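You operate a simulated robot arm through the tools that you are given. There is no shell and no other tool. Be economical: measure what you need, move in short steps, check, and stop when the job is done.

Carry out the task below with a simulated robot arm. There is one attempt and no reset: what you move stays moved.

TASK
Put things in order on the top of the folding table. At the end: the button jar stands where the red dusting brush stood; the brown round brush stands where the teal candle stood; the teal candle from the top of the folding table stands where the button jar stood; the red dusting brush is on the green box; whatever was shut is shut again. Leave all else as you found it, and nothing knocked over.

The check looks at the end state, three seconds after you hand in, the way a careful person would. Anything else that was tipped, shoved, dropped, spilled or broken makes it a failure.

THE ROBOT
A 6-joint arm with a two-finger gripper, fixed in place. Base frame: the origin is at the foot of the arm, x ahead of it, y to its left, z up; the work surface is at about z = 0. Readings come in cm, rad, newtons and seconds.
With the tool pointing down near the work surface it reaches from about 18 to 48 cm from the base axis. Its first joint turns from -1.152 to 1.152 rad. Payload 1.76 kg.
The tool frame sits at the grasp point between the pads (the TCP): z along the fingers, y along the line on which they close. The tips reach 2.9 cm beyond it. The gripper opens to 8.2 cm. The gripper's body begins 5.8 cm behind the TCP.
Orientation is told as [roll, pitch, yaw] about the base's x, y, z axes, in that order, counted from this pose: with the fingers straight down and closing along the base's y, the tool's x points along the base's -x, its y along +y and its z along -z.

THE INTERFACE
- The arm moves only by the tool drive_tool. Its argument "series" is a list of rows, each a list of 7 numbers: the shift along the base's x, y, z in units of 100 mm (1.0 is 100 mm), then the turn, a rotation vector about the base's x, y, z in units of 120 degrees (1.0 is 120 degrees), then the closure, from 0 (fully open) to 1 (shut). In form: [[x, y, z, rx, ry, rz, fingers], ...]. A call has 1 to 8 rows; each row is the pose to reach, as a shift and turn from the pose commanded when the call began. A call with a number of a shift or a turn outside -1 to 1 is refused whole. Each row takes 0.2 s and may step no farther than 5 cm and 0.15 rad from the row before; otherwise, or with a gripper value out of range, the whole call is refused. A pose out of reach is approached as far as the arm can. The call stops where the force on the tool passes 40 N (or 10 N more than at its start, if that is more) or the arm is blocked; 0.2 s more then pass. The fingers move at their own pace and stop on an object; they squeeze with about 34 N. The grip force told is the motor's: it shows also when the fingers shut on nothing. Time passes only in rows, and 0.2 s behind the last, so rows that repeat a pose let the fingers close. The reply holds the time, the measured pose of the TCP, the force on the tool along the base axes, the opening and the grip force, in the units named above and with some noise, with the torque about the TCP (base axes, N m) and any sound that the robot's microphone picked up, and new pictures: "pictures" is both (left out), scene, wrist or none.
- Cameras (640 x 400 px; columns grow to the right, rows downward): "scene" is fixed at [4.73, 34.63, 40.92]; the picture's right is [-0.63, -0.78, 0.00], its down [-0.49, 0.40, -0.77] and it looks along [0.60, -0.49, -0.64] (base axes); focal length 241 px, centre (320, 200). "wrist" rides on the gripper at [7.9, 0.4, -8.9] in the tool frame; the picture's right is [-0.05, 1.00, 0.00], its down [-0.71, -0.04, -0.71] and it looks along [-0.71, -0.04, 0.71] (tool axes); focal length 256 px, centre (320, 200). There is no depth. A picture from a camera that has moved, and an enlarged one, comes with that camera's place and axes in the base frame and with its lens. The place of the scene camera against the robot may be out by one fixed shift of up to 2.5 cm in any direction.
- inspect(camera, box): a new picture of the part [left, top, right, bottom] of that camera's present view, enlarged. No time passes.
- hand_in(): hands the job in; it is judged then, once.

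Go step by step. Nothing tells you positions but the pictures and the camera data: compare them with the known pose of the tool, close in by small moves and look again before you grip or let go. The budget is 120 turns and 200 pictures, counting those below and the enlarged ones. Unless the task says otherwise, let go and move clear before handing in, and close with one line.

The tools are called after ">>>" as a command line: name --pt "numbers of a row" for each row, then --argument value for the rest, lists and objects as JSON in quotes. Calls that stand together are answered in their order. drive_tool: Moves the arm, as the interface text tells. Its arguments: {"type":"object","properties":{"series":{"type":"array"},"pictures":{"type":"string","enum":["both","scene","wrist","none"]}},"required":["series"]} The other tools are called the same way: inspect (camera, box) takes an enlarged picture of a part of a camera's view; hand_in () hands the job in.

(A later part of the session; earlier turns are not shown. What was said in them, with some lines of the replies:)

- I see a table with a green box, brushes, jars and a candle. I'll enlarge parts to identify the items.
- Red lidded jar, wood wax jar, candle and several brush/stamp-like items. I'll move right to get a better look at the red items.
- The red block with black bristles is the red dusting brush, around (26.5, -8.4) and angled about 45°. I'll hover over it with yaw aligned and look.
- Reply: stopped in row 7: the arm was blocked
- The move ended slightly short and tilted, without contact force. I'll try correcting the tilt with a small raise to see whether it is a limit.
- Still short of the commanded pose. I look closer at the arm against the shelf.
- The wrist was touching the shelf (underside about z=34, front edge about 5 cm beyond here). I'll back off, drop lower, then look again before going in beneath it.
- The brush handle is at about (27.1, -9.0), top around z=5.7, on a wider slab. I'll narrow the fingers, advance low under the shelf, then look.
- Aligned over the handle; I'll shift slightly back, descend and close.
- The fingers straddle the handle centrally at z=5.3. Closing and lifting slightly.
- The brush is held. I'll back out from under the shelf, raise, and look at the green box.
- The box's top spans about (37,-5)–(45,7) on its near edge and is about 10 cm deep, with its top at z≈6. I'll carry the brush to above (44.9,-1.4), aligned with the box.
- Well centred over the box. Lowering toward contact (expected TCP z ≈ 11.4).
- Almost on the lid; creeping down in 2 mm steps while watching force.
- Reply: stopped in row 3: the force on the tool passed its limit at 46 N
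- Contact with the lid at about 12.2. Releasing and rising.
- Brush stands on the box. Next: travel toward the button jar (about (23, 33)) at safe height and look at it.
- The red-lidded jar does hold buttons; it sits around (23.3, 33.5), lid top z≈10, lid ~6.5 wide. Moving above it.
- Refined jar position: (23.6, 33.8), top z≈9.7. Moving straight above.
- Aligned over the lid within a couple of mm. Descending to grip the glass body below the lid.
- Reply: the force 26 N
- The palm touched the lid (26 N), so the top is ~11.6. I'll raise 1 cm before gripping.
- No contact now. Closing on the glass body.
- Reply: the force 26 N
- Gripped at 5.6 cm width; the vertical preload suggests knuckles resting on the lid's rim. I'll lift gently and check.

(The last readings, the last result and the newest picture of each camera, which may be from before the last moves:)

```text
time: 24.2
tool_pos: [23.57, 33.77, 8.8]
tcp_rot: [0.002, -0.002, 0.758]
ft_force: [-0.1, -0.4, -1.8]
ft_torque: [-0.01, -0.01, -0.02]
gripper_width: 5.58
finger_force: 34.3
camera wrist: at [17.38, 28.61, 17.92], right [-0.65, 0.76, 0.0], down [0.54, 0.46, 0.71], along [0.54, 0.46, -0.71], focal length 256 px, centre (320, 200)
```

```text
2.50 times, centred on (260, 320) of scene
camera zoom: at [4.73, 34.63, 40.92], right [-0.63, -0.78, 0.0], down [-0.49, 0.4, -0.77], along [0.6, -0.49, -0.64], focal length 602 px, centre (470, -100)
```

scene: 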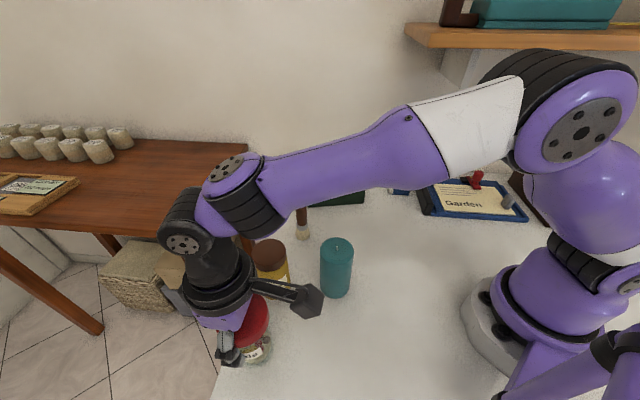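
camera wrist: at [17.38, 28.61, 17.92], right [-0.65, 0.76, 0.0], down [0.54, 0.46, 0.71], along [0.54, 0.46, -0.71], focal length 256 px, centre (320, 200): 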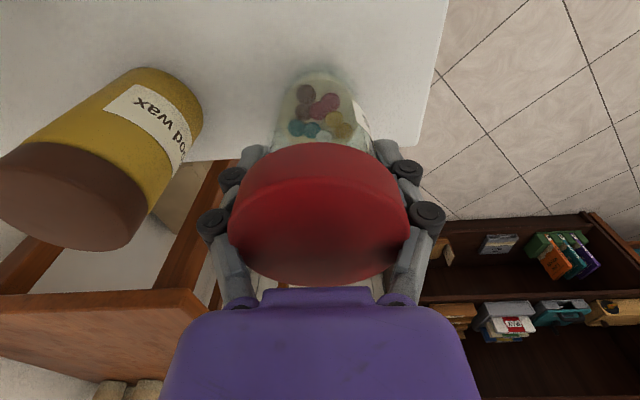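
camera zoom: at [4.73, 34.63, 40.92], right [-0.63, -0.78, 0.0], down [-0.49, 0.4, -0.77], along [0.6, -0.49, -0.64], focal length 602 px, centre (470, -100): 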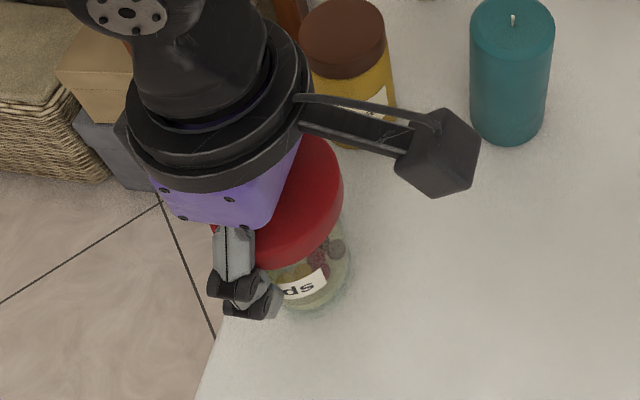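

Jar lifted cleanly with lid on; bottom is ~7 cm below TCP. Raise and swing inward around the candle.

>>> drive_tool --pt "0 0 0.35 0 0 0 1" --pt "0 0 0.7 0 0 0 1" --pt "0 0 1.0 0 0 0 1" --pt "-0.2 -0.3 1.0 0 0 0 1" --pt "-0.45 -0.6 1.0 0 0 0 1" --pt "-0.7 -0.95 1.0 0 0 0 1" --pictures "none"

>>> drive_tool --pt "-0.1 -0.4 0.1 0 0 0 1" --pt "-0.1 -0.7 0.1 0 0 -0.03 1" --pt "0 -1.0 0.1 0 0 -0.06 1" --pictures "none"

>>> drive_tool --pt "0.1 -0.4 0 0 0 -0.03 1" --pt "0.2 -0.8 0 0 0 -0.06 1" --pt "0.3 -1.0 0 0 0 -0.06 1" --pt "0.3 -1.0 0 0 0 -0.06 1" --pictures "both"

```text
time: 25.6
tool_pos: [16.43, 24.51, 18.64]
tcp_rot: [0.001, -0.001, 0.756]
ft_force: [0.1, 0.1, -0.6]
ft_torque: [-0.02, 0.0, -0.02]
gripper_width: 5.55
finger_force: 33.8
```

```text
time: 26.4
tool_pos: [16.59, 14.33, 19.78]
tcp_rot: [0.003, -0.002, 0.633]
ft_force: [0.5, 0.7, -1.0]
ft_torque: [-0.01, -0.04, 0.01]
gripper_width: 5.56
finger_force: 33.7
```

```text
time: 27.4
tool_pos: [19.7, 4.49, 19.45]
tcp_rot: [0.002, -0.002, 0.506]
ft_force: [-0.4, -1.8, -1.1]
ft_torque: [-0.02, -0.02, -0.01]
gripper_width: 5.53
finger_force: 34.4
camera wrist: at [12.3, 0.93, 28.55], right [-0.44, 0.9, 0.0], down [0.64, 0.31, 0.71], along [0.64, 0.31, -0.71], focal length 256 px, centre (320, 200)
```

scene: 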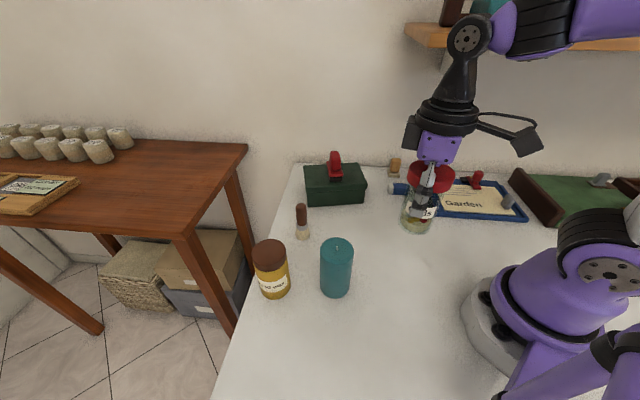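
wrist: 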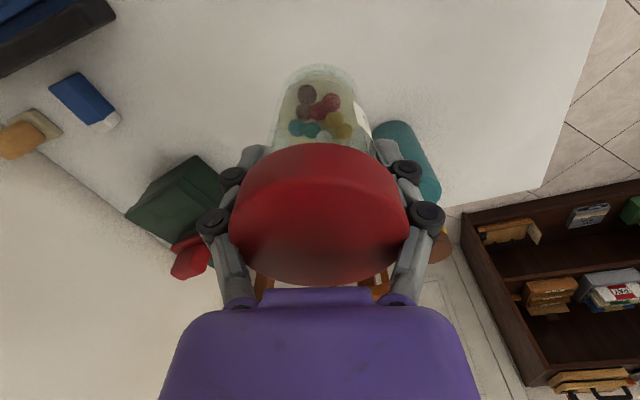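

Jar is held upright. Descend at (20.5,-2) first, then slide under the shelf to the brush's old spot (27.1,-8.7).

>>> drive_tool --pt "0.03 -0.3 -0.2 0 0 0 1" --pt "0.08 -0.6 -0.4 0 0 0 1" --pt "0.08 -0.65 -0.8 0 0 0 1" --pt "0.08 -0.65 -0.95 0 0 0 1" --pictures "none"

>>> drive_tool --pt "0.25 -0.25 0 0 0 0 1" --pt "0.45 -0.45 0 0 0 0 1" --pt "0.66 -0.655 0 0 0 0 1" --pt "0.66 -0.655 0 0 0 0 1" --pictures "both"

>>> inspect --camera "scene" --box '[360, 120, 480, 240]'

```text
time: 28.4
tool_pos: [20.4, -2.18, 10.14]
tcp_rot: [0.001, -0.001, 0.505]
ft_force: [0.4, 0.1, -0.9]
ft_torque: [0.03, 0.03, 0.01]
gripper_width: 5.58
finger_force: 33.5
```

```text
time: 29.4
tool_pos: [27.12, -8.83, 10.39]
tcp_rot: [0.001, -0.001, 0.506]
ft_force: [-0.8, 0.2, -1.2]
ft_torque: [-0.02, 0.02, 0.01]
gripper_width: 5.59
finger_force: 34.6
camera wrist: at [19.79, -12.29, 19.42], right [-0.44, 0.9, 0.0], down [0.64, 0.31, 0.71], along [0.64, 0.31, -0.71], focal length 256 px, centre (320, 200)
```

scene: 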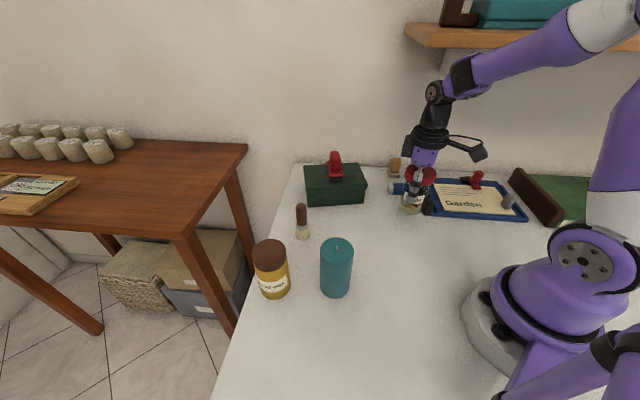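
wrist: 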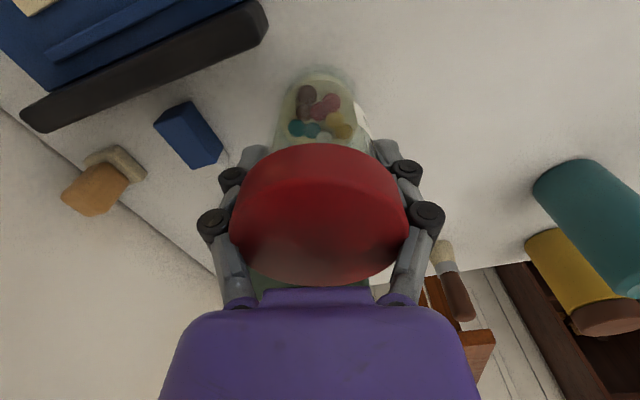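

```text
3.33 times, centred on (420, 180) of scene
camera zoom: at [4.73, 34.63, 40.92], right [-0.63, -0.78, 0.0], down [-0.49, 0.4, -0.77], along [0.6, -0.49, -0.64], focal length 803 px, centre (-13, 267)
```

zoom: 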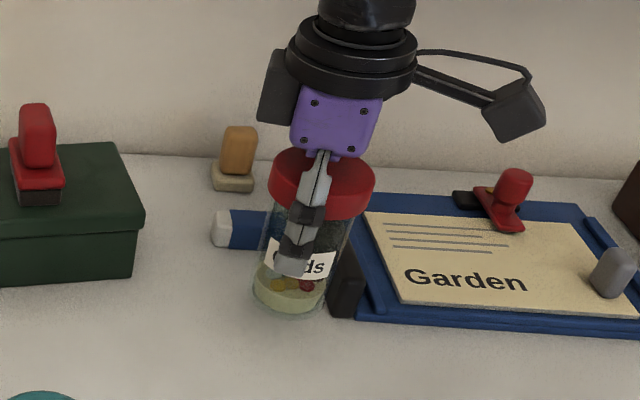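

Over the target. Lowering to just above the table, then creeping to contact.

>>> drive_tool --pt "0 0.01 -0.15 0 0 0 1" --pt "0 0.01 -0.29 0 0 0 1" --pt "0 0.01 -0.315 0 0 0 1" --pt "0 0.01 -0.33 0 0 0 1" --pt "0 0.01 -0.345 0 0 0 1" --pictures "scene"

>>> inspect --camera "scene" --box '[360, 120, 480, 240]'

```text
time: 30.5
tool_pos: [27.04, -8.73, 7.06]
tcp_rot: [0.003, -0.001, 0.507]
ft_force: [-3.4, 2.0, 14.5]
ft_torque: [-0.1, 0.11, 0.01]
gripper_width: 5.55
finger_force: 33.8
stopped in row 5: the force on the tool passed its limit at 45 N (the readings are from after the stop); the commanded pose is now the measured one
```

scene: 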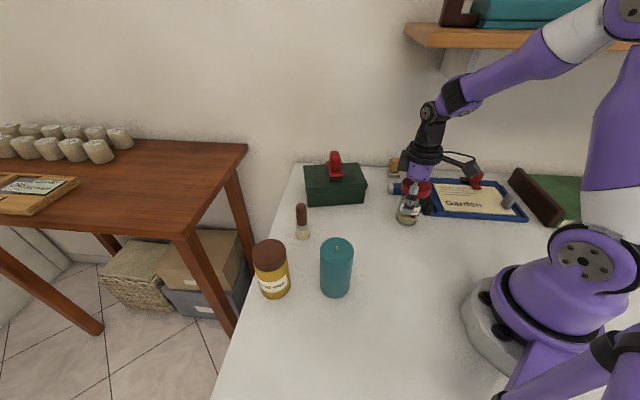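

```text
3.33 times, centred on (420, 180) of scene
camera zoom: at [4.73, 34.63, 40.92], right [-0.63, -0.78, 0.0], down [-0.49, 0.4, -0.77], along [0.6, -0.49, -0.64], focal length 803 px, centre (-13, 267)
```

zoom: 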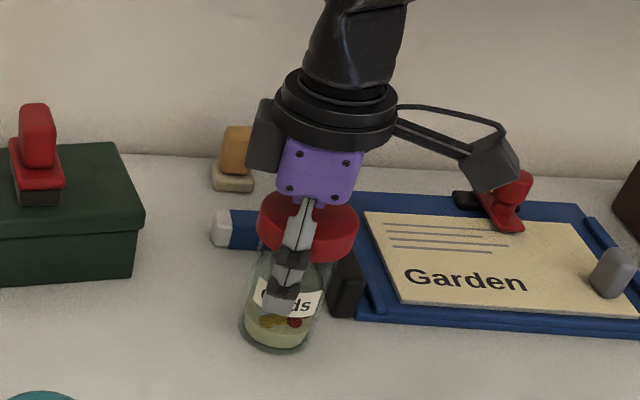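

Jar is on the table. I'll open, rise partway, slide backward out (fingers straddling), avoiding the shelf above.

>>> drive_tool --pt "0 0 0 0 0 0 0.2" --pt "0 0 0 0 0 0 0" --pt "0 0 0 0 0 0 0" --pt "0 0 0.2 0 0 0 0" --pt "0 0 0.4 0 0 0 0" --pt "0 0 0.4 0 0 0 0" --pictures "both"

```text
time: 31.9
tool_pos: [26.81, -8.56, 11.05]
tcp_rot: [0.002, -0.002, 0.505]
ft_force: [-0.1, 0.6, 0.4]
ft_torque: [-0.02, 0.01, 0.0]
gripper_width: 8.21
finger_force: 0.2
camera wrist: at [19.64, -12.09, 20.12], right [-0.44, 0.9, 0.0], down [0.64, 0.31, 0.71], along [0.64, 0.31, -0.71], focal length 256 px, centre (320, 200)
```

scene: 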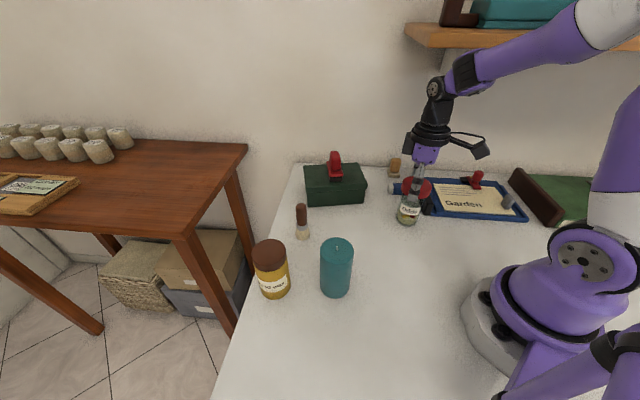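
wrist: 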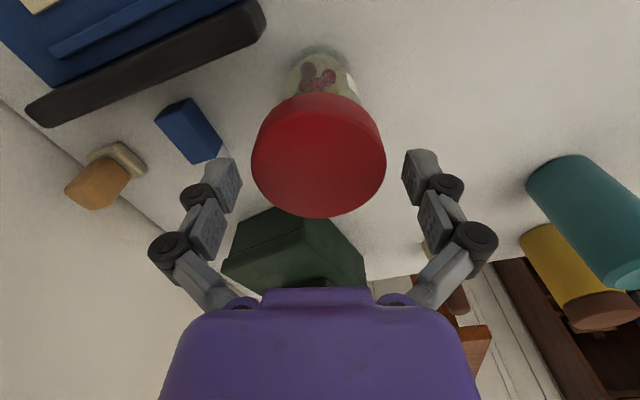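

Jar released and standing. Sliding back out, then up and away.

>>> drive_tool --pt "-0.2 -0.11 0 0 0 0 0" --pt "-0.42 -0.23 0.02 0 0 0 0" --pt "-0.62 -0.34 0.05 0 0 0 0" --pt "-0.7 -0.35 0.35 0 0 0 0" --pt "-0.75 -0.1 0.7 0 0 0 0" --pt "-0.75 0.3 0.95 0 0 0 0" --pt "-0.75 0.7 0.95 0 0 0 0" --pictures "both"

>>> inspect --camera "scene" --box '[360, 140, 480, 240]'

```text
time: 33.5
tool_pos: [19.53, -1.59, 20.69]
tcp_rot: [0.002, -0.001, 0.506]
ft_force: [0.2, -0.7, 1.0]
ft_torque: [0.02, 0.02, 0.0]
gripper_width: 8.2
finger_force: 0.0
camera wrist: at [12.34, -5.18, 29.74], right [-0.44, 0.9, 0.0], down [0.64, 0.31, 0.71], along [0.64, 0.31, -0.71], focal length 256 px, centre (320, 200)
```

scene: 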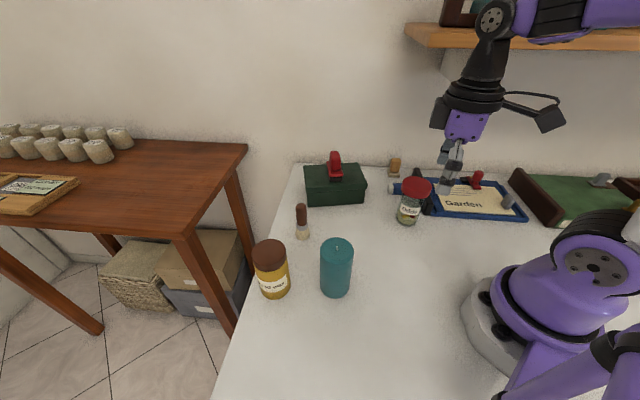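
wrist: 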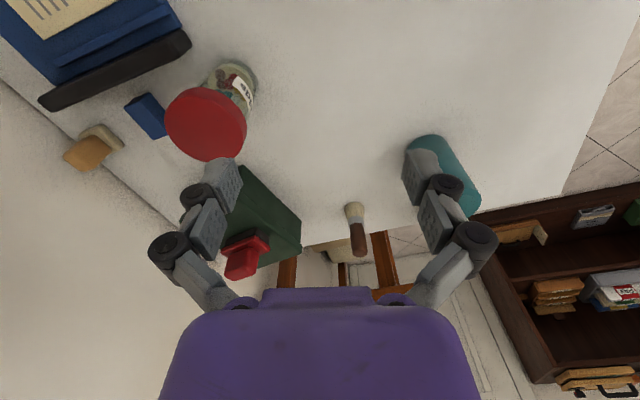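

```text
4.00 times, centred on (420, 190) of scene
camera zoom: at [4.73, 34.63, 40.92], right [-0.63, -0.78, 0.0], down [-0.49, 0.4, -0.77], along [0.6, -0.49, -0.64], focal length 964 px, centre (-80, 240)
```

zoom: 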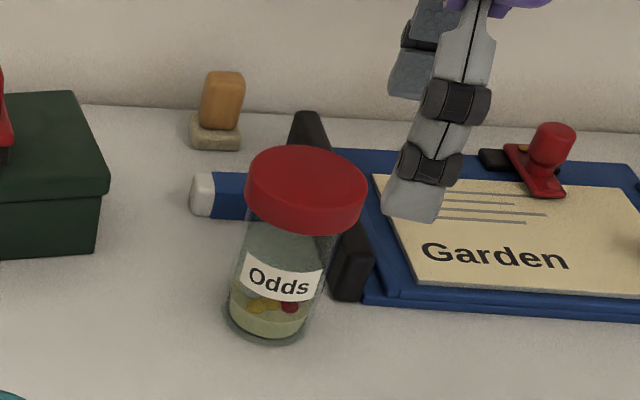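

Jar is upright at the brush's old place. Now approach the candle (about (24.3,16.8)) for a closer look.

>>> drive_tool --pt "0 0.4 0 0 0 0 0" --pt "0 0.7 0 0 0 0 0" --pt "0 1.0 0 0 0 0 0" --pt "0 1.0 0 0 0 0 0" --pictures "wrist"

>>> inspect --camera "wrist" --box '[240, 0, 496, 160]'

```text
time: 34.5
tool_pos: [19.69, 8.15, 20.7]
tcp_rot: [0.002, -0.002, 0.505]
ft_force: [-0.1, -1.1, 1.5]
ft_torque: [0.01, -0.04, 0.01]
gripper_width: 8.2
finger_force: 0.0
camera wrist: at [12.44, 4.76, 29.68], right [-0.44, 0.9, 0.0], down [0.64, 0.31, 0.71], along [0.64, 0.31, -0.71], focal length 256 px, centre (320, 200)
```

wrist: 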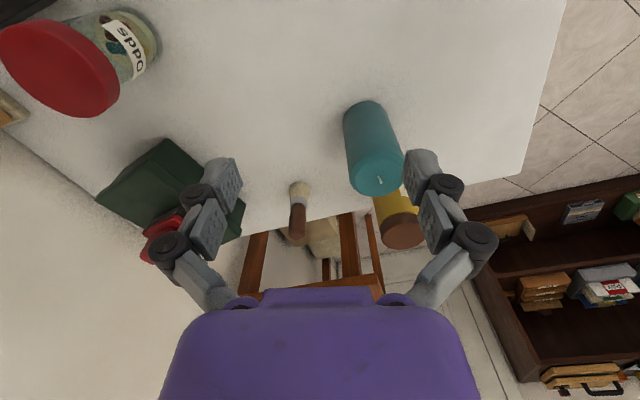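

```text
2.50 times, centred on (368, 80) of wrist
camera zoom: at [12.44, 4.76, 29.68], right [-0.44, 0.9, 0.0], down [0.64, 0.31, 0.71], along [0.64, 0.31, -0.71], focal length 640 px, centre (200, 500)
```

zoom: 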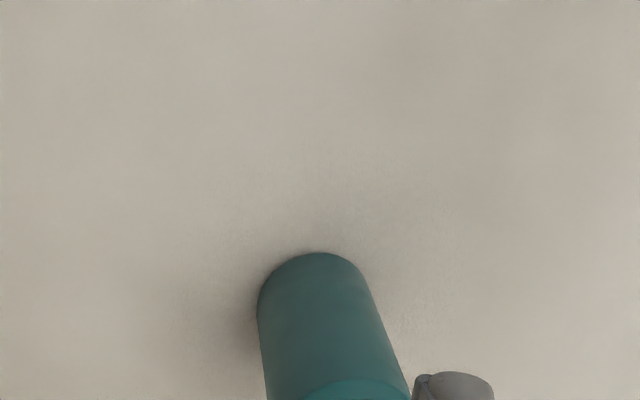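

Candle at (24.3,16.7), top ~z 11. Moving above it.

>>> drive_tool --pt "0.2 0.4 0 0 0 0 0" --pt "0.4 0.75 0 0 0 0 0" --pt "0.46 0.855 0 0 0 0 0" --pt "0.46 0.855 -0.4 0 0 0 0" --pt "0.46 0.855 -0.4 0 0 0 0" --pictures "both"

```text
time: 35.7
tool_pos: [24.11, 16.76, 16.51]
tcp_rot: [0.004, -0.002, 0.506]
ft_force: [0.1, -0.1, -0.5]
ft_torque: [-0.01, 0.01, -0.02]
gripper_width: 8.18
finger_force: 0.0
camera wrist: at [16.92, 13.34, 25.57], right [-0.44, 0.9, 0.0], down [0.64, 0.31, 0.71], along [0.64, 0.31, -0.71], focal length 256 px, centre (320, 200)
```

scene: 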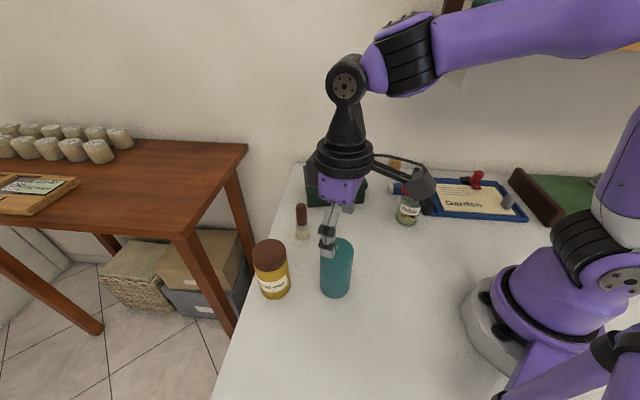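
wrist: 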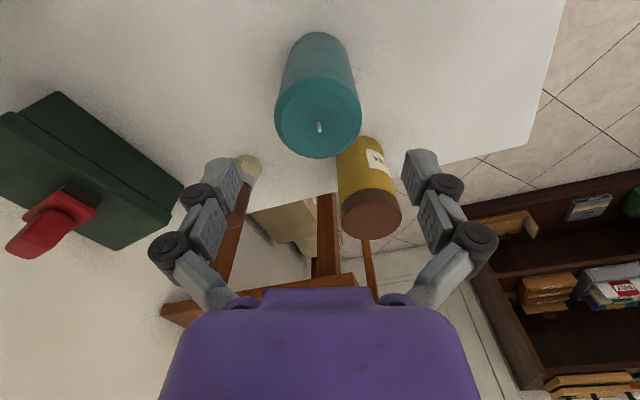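

Aligned exactly. Descending to z≈7.5 and gripping.

>>> drive_tool --pt "0 0 -0.25 0 0 0 0" --pt "0 0 -0.5 0 0 0 0" --pt "0 0 -0.75 0 0 0 0" --pt "0 0 -0.9 0 0 0 0" --pt "0 0 -0.9 0 0 0 0" --pictures "wrist"

```text
time: 36.9
tool_pos: [24.22, 16.87, 7.49]
tcp_rot: [0.002, -0.002, 0.506]
ft_force: [-0.3, 0.2, -0.4]
ft_torque: [0.02, 0.01, 0.01]
gripper_width: 8.2
finger_force: 0.0
camera wrist: at [16.92, 13.37, 16.47], right [-0.44, 0.9, 0.0], down [0.64, 0.31, 0.71], along [0.64, 0.31, -0.71], focal length 256 px, centre (320, 200)
```

wrist: 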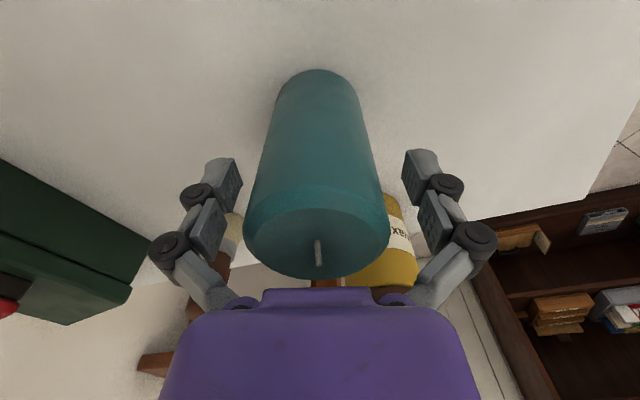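

>>> drive_tool --pt "0 0 0 0 0 0 0.3" --pt "0 0 0 0 0 0 1" --pt "0 0 0 0 0 0 1" --pt "0 0 0 0 0 0 1" --pictures "none"

>>> drive_tool --pt "0 0 0.05 0 0 0 1" --pt "0 0 0.15 0 0 0 1" --pt "0 0 0.2 0 0 0 1" --pictures "both"

```text
time: 37.9
tool_pos: [24.23, 16.86, 7.52]
tcp_rot: [0.002, -0.004, 0.506]
ft_force: [-1.3, -2.8, 14.1]
ft_torque: [-0.16, 0.09, 0.03]
gripper_width: 5.43
finger_force: 34.5
```

```text
time: 38.7
tool_pos: [24.04, 16.81, 9.45]
tcp_rot: [0.003, -0.003, 0.507]
ft_force: [0.1, 0.6, -2.6]
ft_torque: [-0.01, 0.0, 0.01]
gripper_width: 5.48
finger_force: 34.1
camera wrist: at [16.81, 13.4, 18.56], right [-0.44, 0.9, 0.0], down [0.64, 0.31, 0.71], along [0.64, 0.31, -0.71], focal length 256 px, centre (320, 200)
```

scene: 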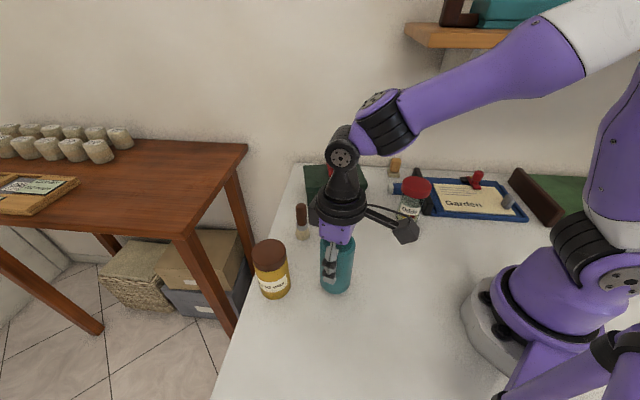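
wrist: 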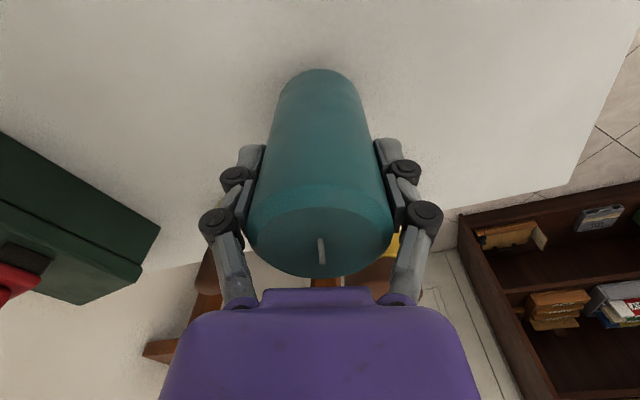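

Candle lifted. Raise and carry in an inward arc to the jar's old place (23.6,33.8).

>>> drive_tool --pt "0 0 0.4 0 0 0 1" --pt "0 0 0.8 0 0 0 1" --pt "-0.2 0.3 0.9 0 0 0.03 1" --pt "-0.4 0.65 0.9 0 0 0.06 1" --pt "-0.4 1.0 0.9 0 0 0.1 1" --pt "-0.4 1.0 0.9 0 0 0.12 1" --pictures "none"

>>> drive_tool --pt "0.15 0.35 0 0 0 0 1" --pt "0.32 0.65 -0.1 0 0 0 1" --pt "0.355 0.7 -0.4 0 0 0 1" --pt "0.355 0.7 -0.75 0 0 0 1" --pt "0.355 0.7 -0.75 0 0 0 1" --pictures "both"

```text
time: 40.1
tool_pos: [20.05, 27.01, 18.47]
tcp_rot: [0.002, -0.003, 0.76]
ft_force: [-0.3, -0.8, -2.0]
ft_torque: [0.02, -0.07, 0.0]
gripper_width: 5.47
finger_force: 33.4
```

```text
time: 41.3
tool_pos: [23.71, 33.93, 11.08]
tcp_rot: [0.002, -0.003, 0.757]
ft_force: [-0.2, 0.3, -3.1]
ft_torque: [-0.03, -0.02, 0.01]
gripper_width: 5.43
finger_force: 34.0
camera wrist: at [17.6, 28.82, 20.08], right [-0.65, 0.76, 0.0], down [0.54, 0.46, 0.71], along [0.54, 0.46, -0.71], focal length 256 px, centre (320, 200)
```

scene: 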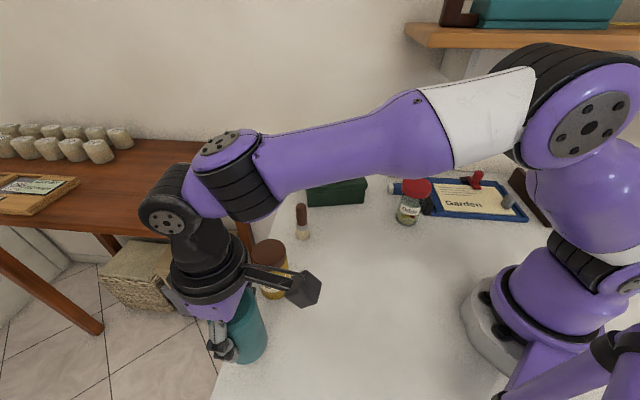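
wrist: 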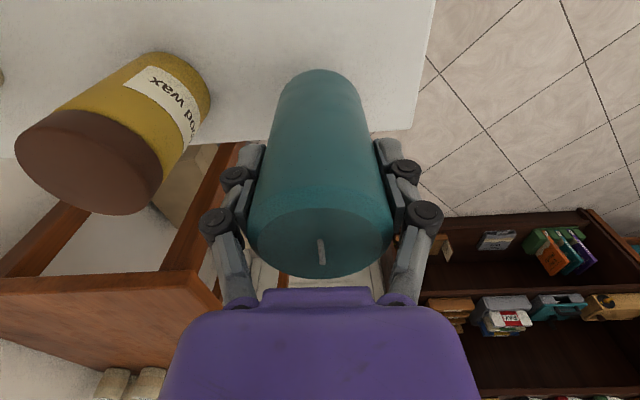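

Over the spot. Lowering with a slow final creep.

>>> drive_tool --pt "-0.01 -0.01 -0.15 0 0 0 1" --pt "-0.01 -0.01 -0.29 0 0 0 1" --pt "-0.01 -0.01 -0.32 0 0 0 1" --pt "-0.01 -0.01 -0.335 0 0 0 1" --pt "-0.01 -0.01 -0.35 0 0 0 1" --pt "-0.01 -0.01 -0.365 0 0 0 1" --pictures "scene"

```text
time: 42.7
tool_pos: [23.6, 33.78, 7.54]
tcp_rot: [0.001, -0.004, 0.759]
ft_force: [-2.6, -0.7, 8.1]
ft_torque: [-0.11, 0.05, 0.01]
gripper_width: 5.44
finger_force: 34.1
```

scene: 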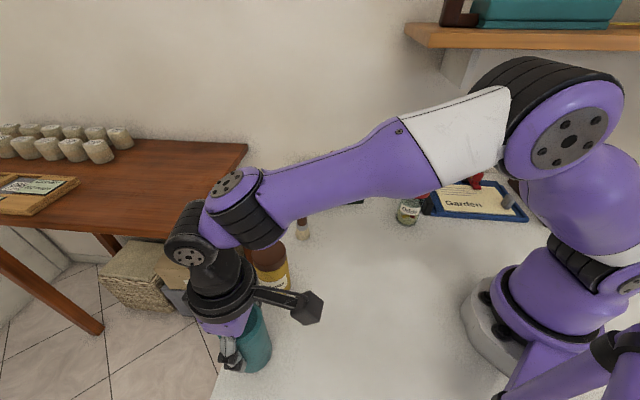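

Contact made at z 7.54. Opening and rising straight up.

>>> drive_tool --pt "0 0 0 0 0 0 0.2" --pt "0 0 0 0 0 0 0" --pt "0 0 0 0 0 0 0" --pt "0 0 0.3 0 0 0 0" --pt "0 0 0.65 0 0 0 0" --pt "0 0 1.0 0 0 0 0" --pt "-0.3 -0.3 1.0 0 0 0 0" --pt "-0.6 -0.6 1.0 0 0 0 0" --pictures "both"

```text
time: 44.5
tool_pos: [17.43, 27.66, 17.36]
tcp_rot: [0.001, -0.003, 0.756]
ft_force: [0.1, -0.7, -0.1]
ft_torque: [0.03, -0.02, 0.01]
gripper_width: 8.19
finger_force: 0.0
camera wrist: at [11.27, 22.55, 26.41], right [-0.65, 0.76, 0.0], down [0.54, 0.46, 0.71], along [0.54, 0.46, -0.71], focal length 256 px, centre (320, 200)
```

scene: 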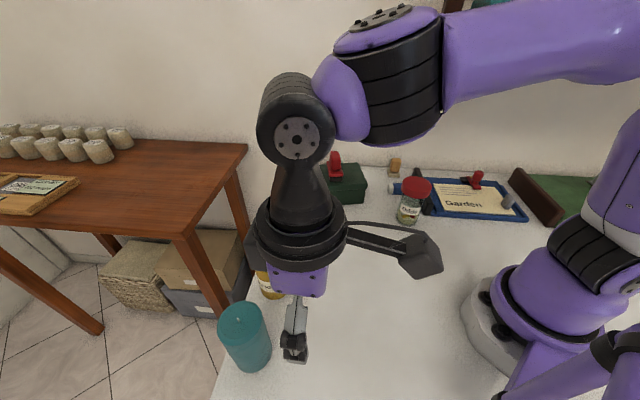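
wrist: 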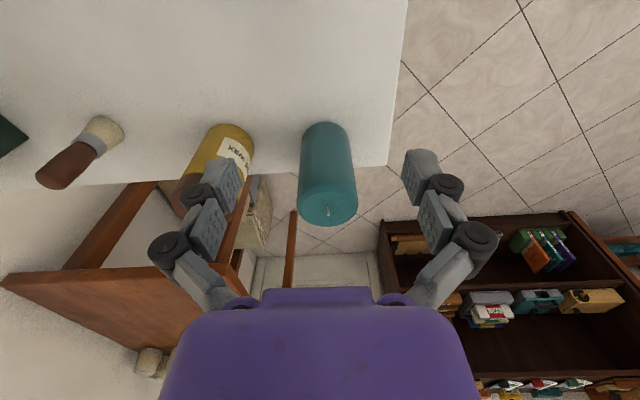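

Candle stands in the jar's old place. Now to the round brush near (38,14); moving to a viewing pose.

>>> drive_tool --pt "0.1 -0.35 0.1 0 0 -0.05 0" --pt "0.25 -0.7 0.1 0 0 -0.1 0" --pt "0.4 -1.0 0.1 0 0 -0.15 0" --pt "0.4 -1.0 0.1 0 0 -0.19 0" --pictures "none"

>>> drive_tool --pt "0.25 -0.3 0 0 0 0 0" --pt "0.5 -0.6 -0.1 0 0 0 0" --pt "0.7 -0.75 -0.2 0 0 0 0" --pt "0.7 -0.75 -0.2 0 0 0 0" --pictures "both"

>>> inspect --camera "wrist" --box '[260, 60, 420, 160]'

>>> inspect --camera "scene" --box '[260, 180, 340, 260]'

```text
time: 45.5
tool_pos: [21.5, 17.57, 18.48]
tcp_rot: [0.001, -0.003, 0.358]
ft_force: [0.4, -0.2, 0.3]
ft_torque: [0.04, -0.02, -0.03]
gripper_width: 8.22
finger_force: 0.0
```

```text
time: 46.5
tool_pos: [28.8, 10.22, 16.35]
tcp_rot: [0.002, -0.001, 0.36]
ft_force: [0.1, -0.4, 0.1]
ft_torque: [0.02, -0.06, -0.02]
gripper_width: 8.2
finger_force: 0.1
camera wrist: at [21.0, 7.81, 25.37], right [-0.3, 0.95, 0.0], down [0.67, 0.21, 0.71], along [0.68, 0.22, -0.71], focal length 256 px, centre (320, 200)
```

scene: 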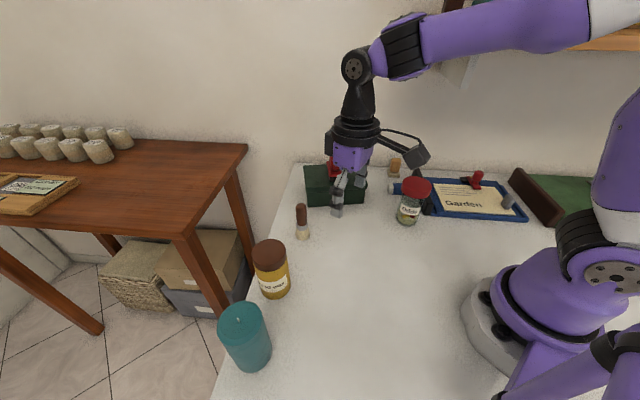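
wrist: 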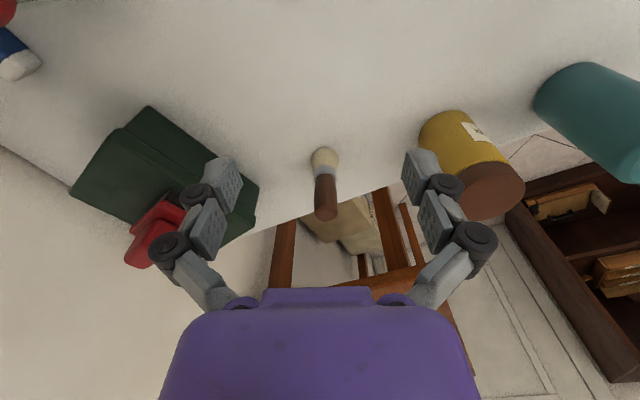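

```text
4.00 times, centred on (340, 110) of wrist
camera zoom: at [21.0, 7.81, 25.37], right [-0.3, 0.95, 0.0], down [0.67, 0.21, 0.71], along [0.68, 0.22, -0.71], focal length 1024 px, centre (240, 560)
```

zoom: 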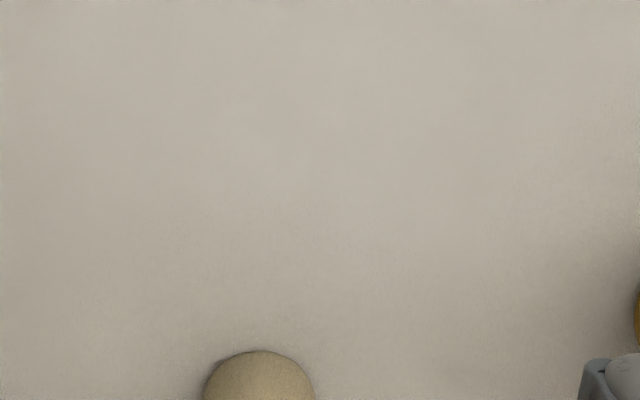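

```text
5.00 times, centred on (300, 220) of scene
camera zoom: at [4.73, 34.63, 40.92], right [-0.63, -0.78, 0.0], down [-0.49, 0.4, -0.77], along [0.6, -0.49, -0.64], focal length 1205 px, centre (420, 100)
```

zoom: 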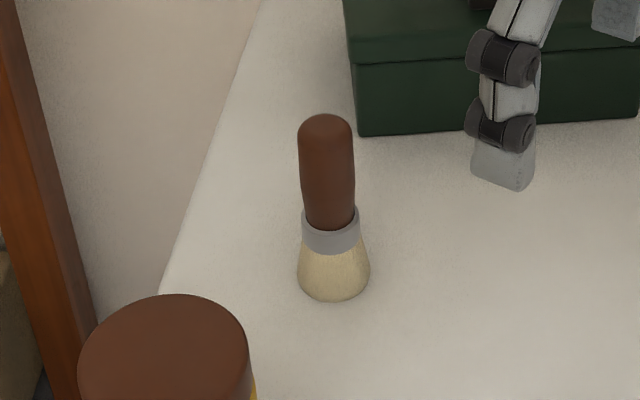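

The round brush stands at (38.3,14.0), ~8.6 tall. Moving above with narrowed fingers.

>>> drive_tool --pt "0.3 0.12 0 0 0 0 0.4" --pt "0.6 0.25 0 0 0 0 0.4" --pt "0.95 0.38 0 0 0 0 0.4" --pt "0.95 0.38 -0.2 0 0 0 0.4" --pt "0.95 0.38 -0.2 0 0 0 0.4" --pictures "both"

```text
time: 47.7
tool_pos: [38.13, 14.2, 14.33]
tcp_rot: [0.001, 0.0, 0.36]
ft_force: [0.6, -0.2, -1.1]
ft_torque: [-0.01, -0.02, 0.02]
gripper_width: 4.93
finger_force: 0.2
camera wrist: at [30.43, 11.68, 23.43], right [-0.3, 0.95, 0.0], down [0.67, 0.21, 0.71], along [0.67, 0.22, -0.71], focal length 256 px, centre (320, 200)
```

scene: 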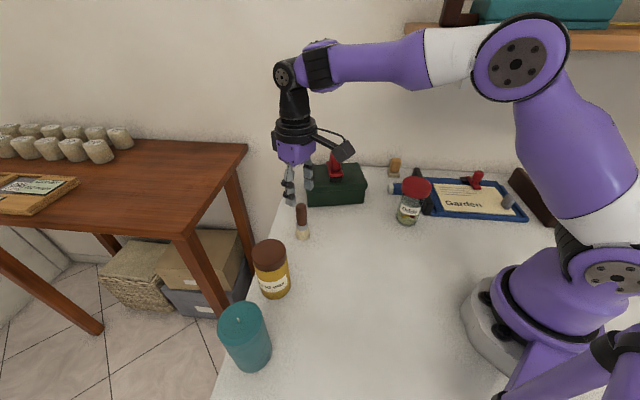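
wrist: 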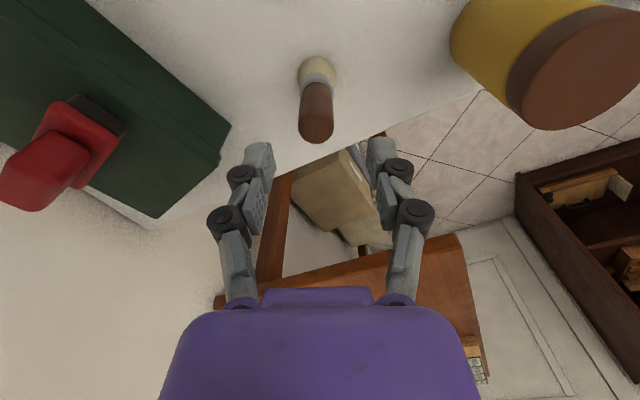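

Slight lateral correction (−0.25 cm), then descend to the handle.

>>> drive_tool --pt "0.01 -0.025 0 0 0 0 0.4" --pt "0.01 -0.025 -0.25 0 0 0 0.4" --pt "0.01 -0.025 -0.5 0 0 0 0.4" --pt "0.01 -0.025 -0.74 0 0 0 0.4" --pt "0.01 -0.025 -0.74 0 0 0 0.4" --pictures "both"

>>> inspect --camera "scene" --box '[260, 150, 360, 250]'

```text
time: 48.9
tool_pos: [38.12, 13.89, 6.94]
tcp_rot: [0.001, -0.001, 0.359]
ft_force: [-0.2, -0.2, 0.3]
ft_torque: [-0.02, 0.03, -0.01]
gripper_width: 4.92
finger_force: 0.1
camera wrist: at [30.41, 11.44, 15.98], right [-0.3, 0.95, 0.0], down [0.67, 0.21, 0.71], along [0.68, 0.22, -0.71], focal length 256 px, centre (320, 200)
```

scene: 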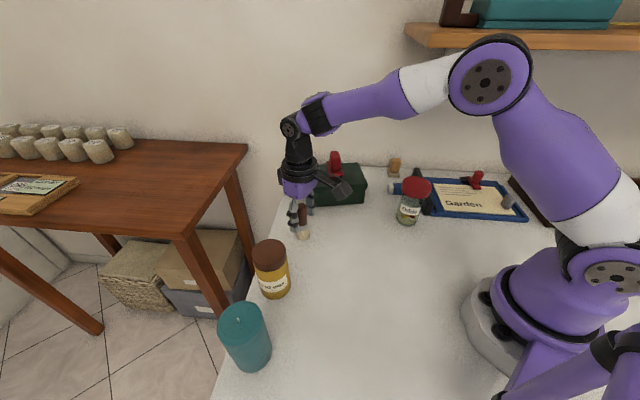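
wrist: 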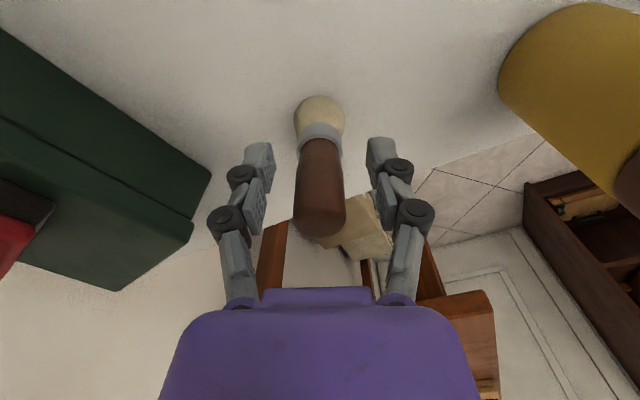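

```text
4.00 times, centred on (310, 200) of scene
camera zoom: at [4.73, 34.63, 40.92], right [-0.63, -0.78, 0.0], down [-0.49, 0.4, -0.77], along [0.6, -0.49, -0.64], focal length 964 px, centre (360, 200)
```

zoom: 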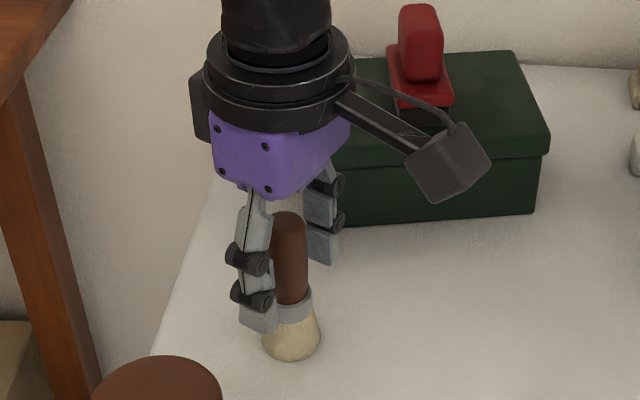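

Centred. Raise 3 mm to stay clear of the ferrule, then close and lift.

>>> drive_tool --pt "0 0 0.03 0 0 0 0.4" --pt "0 0 0.03 0 0 0 1" --pt "0 0 0.03 0 0 0 1" --pt "0 0 0.03 0 0 0 1" --pt "0 0 0.03 0 0 0 1" --pictures "none"

>>> drive_tool --pt "0 0 0.1 0 0 0 1" --pt "0 0 0.3 0 0 0 1" --pt "0 0 0.5 0 0 0 1" --pt "0 0 0.5 0 0 0 1" --pictures "both"

>>> inspect --camera "scene" --box '[260, 130, 360, 230]'

```text
time: 50.1
tool_pos: [38.13, 13.73, 7.26]
tcp_rot: [0.002, -0.003, 0.359]
ft_force: [-1.7, -0.4, 11.7]
ft_torque: [-0.02, -0.07, 0.0]
gripper_width: 2.24
finger_force: 34.3
```

```text
time: 51.1
tool_pos: [38.19, 13.85, 12.32]
tcp_rot: [0.002, 0.0, 0.359]
ft_force: [-0.1, -0.5, -0.6]
ft_torque: [0.01, 0.02, -0.02]
gripper_width: 2.21
finger_force: 34.4
camera wrist: at [30.47, 11.38, 21.4], right [-0.3, 0.95, 0.0], down [0.67, 0.21, 0.71], along [0.67, 0.22, -0.71], focal length 256 px, centre (320, 200)
```

scene: 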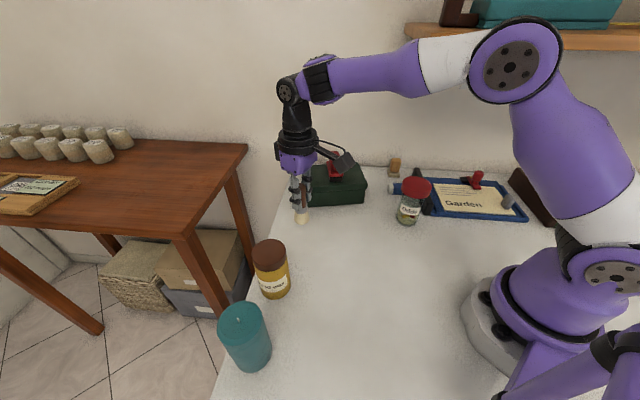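
wrist: 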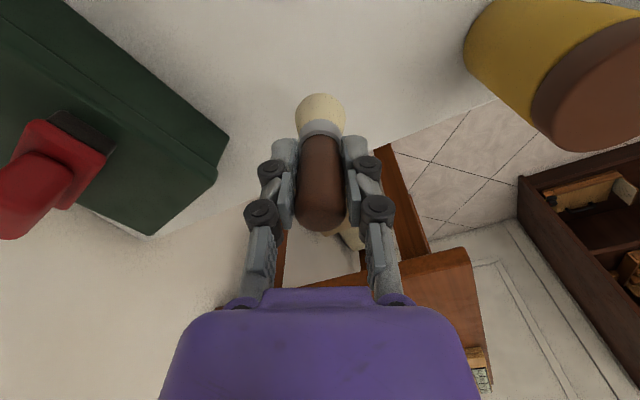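

```text
4.00 times, centred on (310, 180) of scene
camera zoom: at [4.73, 34.63, 40.92], right [-0.63, -0.78, 0.0], down [-0.49, 0.4, -0.77], along [0.6, -0.49, -0.64], focal length 964 px, centre (360, 280)
```

zoom: 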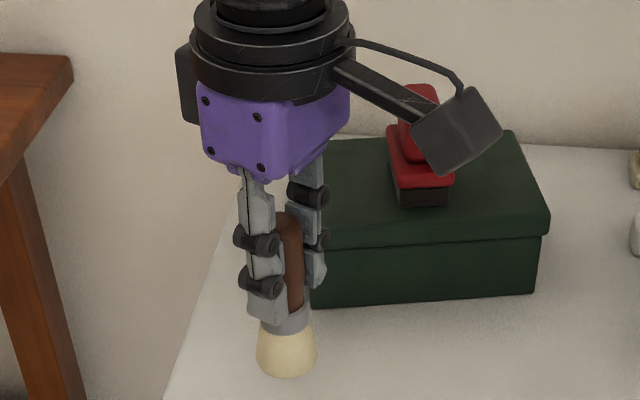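

Brush held upright. Carry to the candle's old spot (24.25,16.75).

>>> drive_tool --pt "-0.3 0.05 0 0 0 0 1" --pt "-0.6 0.1 0 0 0 0 1" --pt "-0.95 0.15 0 0 0 0 1" --pictures "none"

>>> drive_tool --pt "-0.25 0.08 0 0 0 0 1" --pt "-0.445 0.135 0 0 0 0 1" --pt "-0.445 0.135 -0.3 0 0 0 1" --pt "-0.445 0.135 -0.45 0 0 0 1" --pt "-0.445 0.135 -0.45 0 0 0 1" --pictures "both"

>>> inspect --camera "scene" --box '[280, 200, 400, 320]'

```text
time: 51.9
tool_pos: [28.57, 15.3, 12.07]
tcp_rot: [0.002, -0.002, 0.359]
ft_force: [0.0, -0.5, 0.1]
ft_torque: [0.0, 0.02, -0.01]
gripper_width: 2.22
finger_force: 34.1
```

```text
time: 53.1
tool_pos: [24.32, 16.63, 7.71]
tcp_rot: [0.002, -0.002, 0.358]
ft_force: [0.4, -0.8, -0.8]
ft_torque: [-0.01, -0.04, 0.0]
gripper_width: 2.23
finger_force: 34.2
camera wrist: at [16.59, 14.24, 16.72], right [-0.3, 0.95, 0.0], down [0.67, 0.21, 0.71], along [0.67, 0.22, -0.71], focal length 256 px, centre (320, 200)
```

scene: 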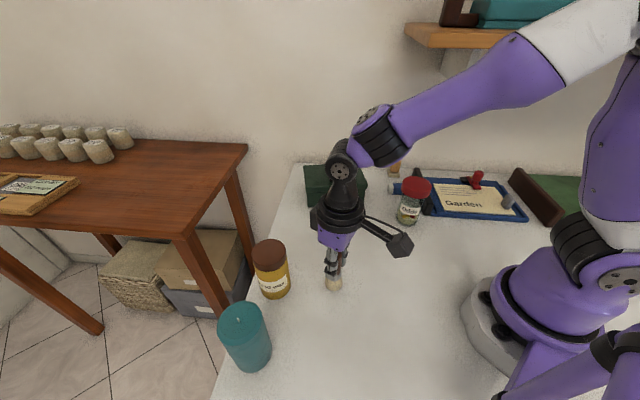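
wrist: 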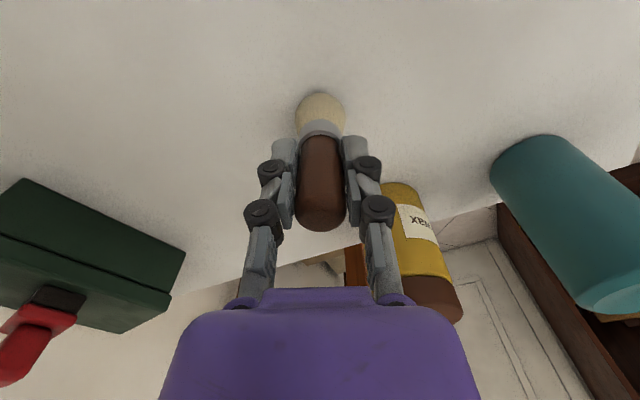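

```text
3.33 times, centred on (340, 260) of scene
camera zoom: at [4.73, 34.63, 40.92], right [-0.63, -0.78, 0.0], down [-0.49, 0.4, -0.77], along [0.6, -0.49, -0.64], focal length 803 px, centre (253, 0)
```

zoom: 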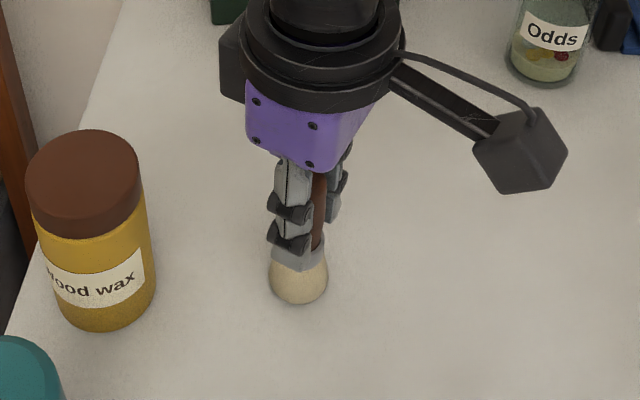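

Just above the table. Creeping down to contact.

>>> drive_tool --pt "0 0 -0.02 0 0 0 1" --pt "0 0 -0.035 0 0 0 1" --pt "0 0 -0.05 0 0 0 1" --pt "0 0 -0.06 0 0 0 1" --pictures "none"

```text
time: 54.1
tool_pos: [24.33, 16.72, 7.28]
tcp_rot: [0.003, -0.006, 0.359]
ft_force: [-3.7, -3.6, 26.7]
ft_torque: [-0.22, 0.23, 0.02]
gripper_width: 2.24
finger_force: 34.0
```

Firm contact; ease up 1.5 mm, release, and rise.

>>> drive_tool --pt "0 0 0.02 0 0 0 1" --pt "0 0 0.02 0 0 0 0.7" --pt "0 0 0.02 0 0 0 0.4" --pt "0 0 0.02 0 0 0 0.4" --pt "0 0 0.3 0 0 0 0.4" --pt "0 0 0.65 0 0 0 0.4" --pt "0 0 1.0 0 0 0 0.4" --pt "-0.3 -0.3 1.0 0 0 0 0" --pictures "none"

>>> drive_tool --pt "0.0 -0.4 0.1 0 0 0 0" --pt "0.0 -0.8 0.1 0 0 0 0" --pt "0.0 -1.0 0.1 0 0 0 0" --pt "0.0 -1.0 0.1 0 0 0 0" --pictures "both"

>>> inspect --camera "scene" --box '[200, 200, 400, 400]'

>>> inspect --camera "scene" --box '[290, 130, 530, 240]'

```text
time: 55.9
tool_pos: [20.95, 13.54, 17.48]
tcp_rot: [0.001, -0.002, 0.359]
ft_force: [0.4, -0.3, 0.6]
ft_torque: [0.01, -0.03, 0.03]
gripper_width: 8.17
finger_force: 0.1
```

```text
time: 56.9
tool_pos: [21.2, 3.63, 18.31]
tcp_rot: [0.002, -0.002, 0.36]
ft_force: [0.3, 0.1, -0.3]
ft_torque: [-0.01, 0.02, 0.0]
gripper_width: 8.2
finger_force: 0.0
camera wrist: at [13.43, 1.24, 27.39], right [-0.3, 0.95, 0.0], down [0.67, 0.21, 0.71], along [0.68, 0.22, -0.71], focal length 256 px, centre (320, 200)
```

scene: 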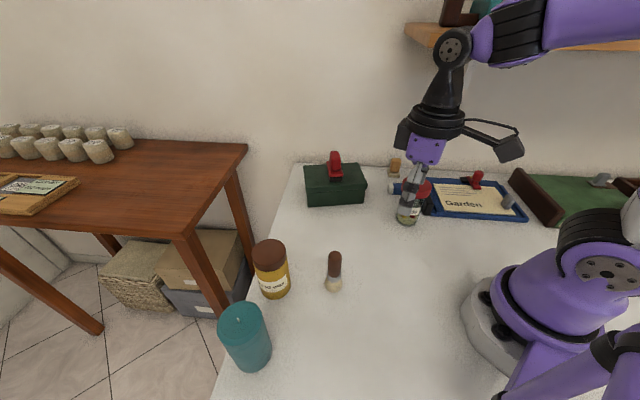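
wrist: 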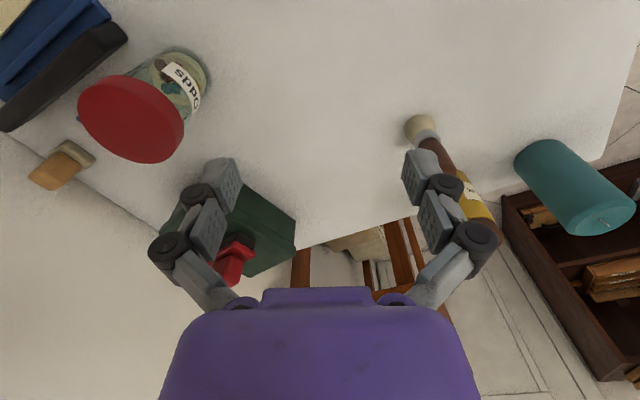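

```text
2.00 times, centred on (300, 300) of scene
camera zoom: at [4.73, 34.63, 40.92], right [-0.63, -0.78, 0.0], down [-0.49, 0.4, -0.77], along [0.6, -0.49, -0.64], focal length 482 px, centre (360, 0)
```

zoom: 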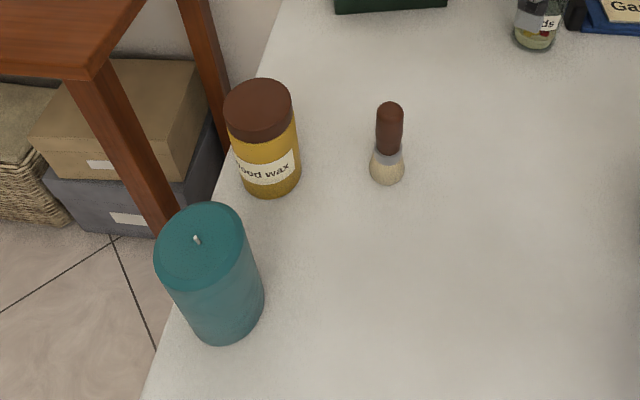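

```text
2.67 times, centred on (410, 185) of scene
camera zoom: at [4.73, 34.63, 40.92], right [-0.63, -0.78, 0.0], down [-0.49, 0.4, -0.77], along [0.6, -0.49, -0.64], focal length 643 px, centre (80, 240)
```

zoom: 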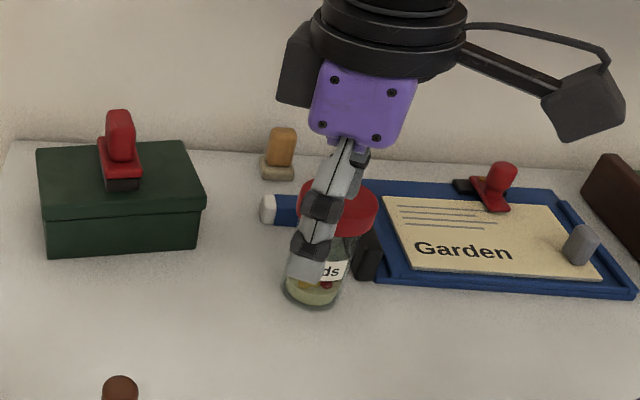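

Everything stands where it should: the jar at the brush's old spot, the candle at the jar's, the round brush at the candle's, and the red brush on the still-shut green box. The gripper is open and clear, so I'm handing in.

>>> hand_in

```text
The job is handed in.
```

The button jar, candle, round brush and red dusting brush are all in the places you asked for. The jar and the green box are still shut, nothing else was moved, and the job is handed in.
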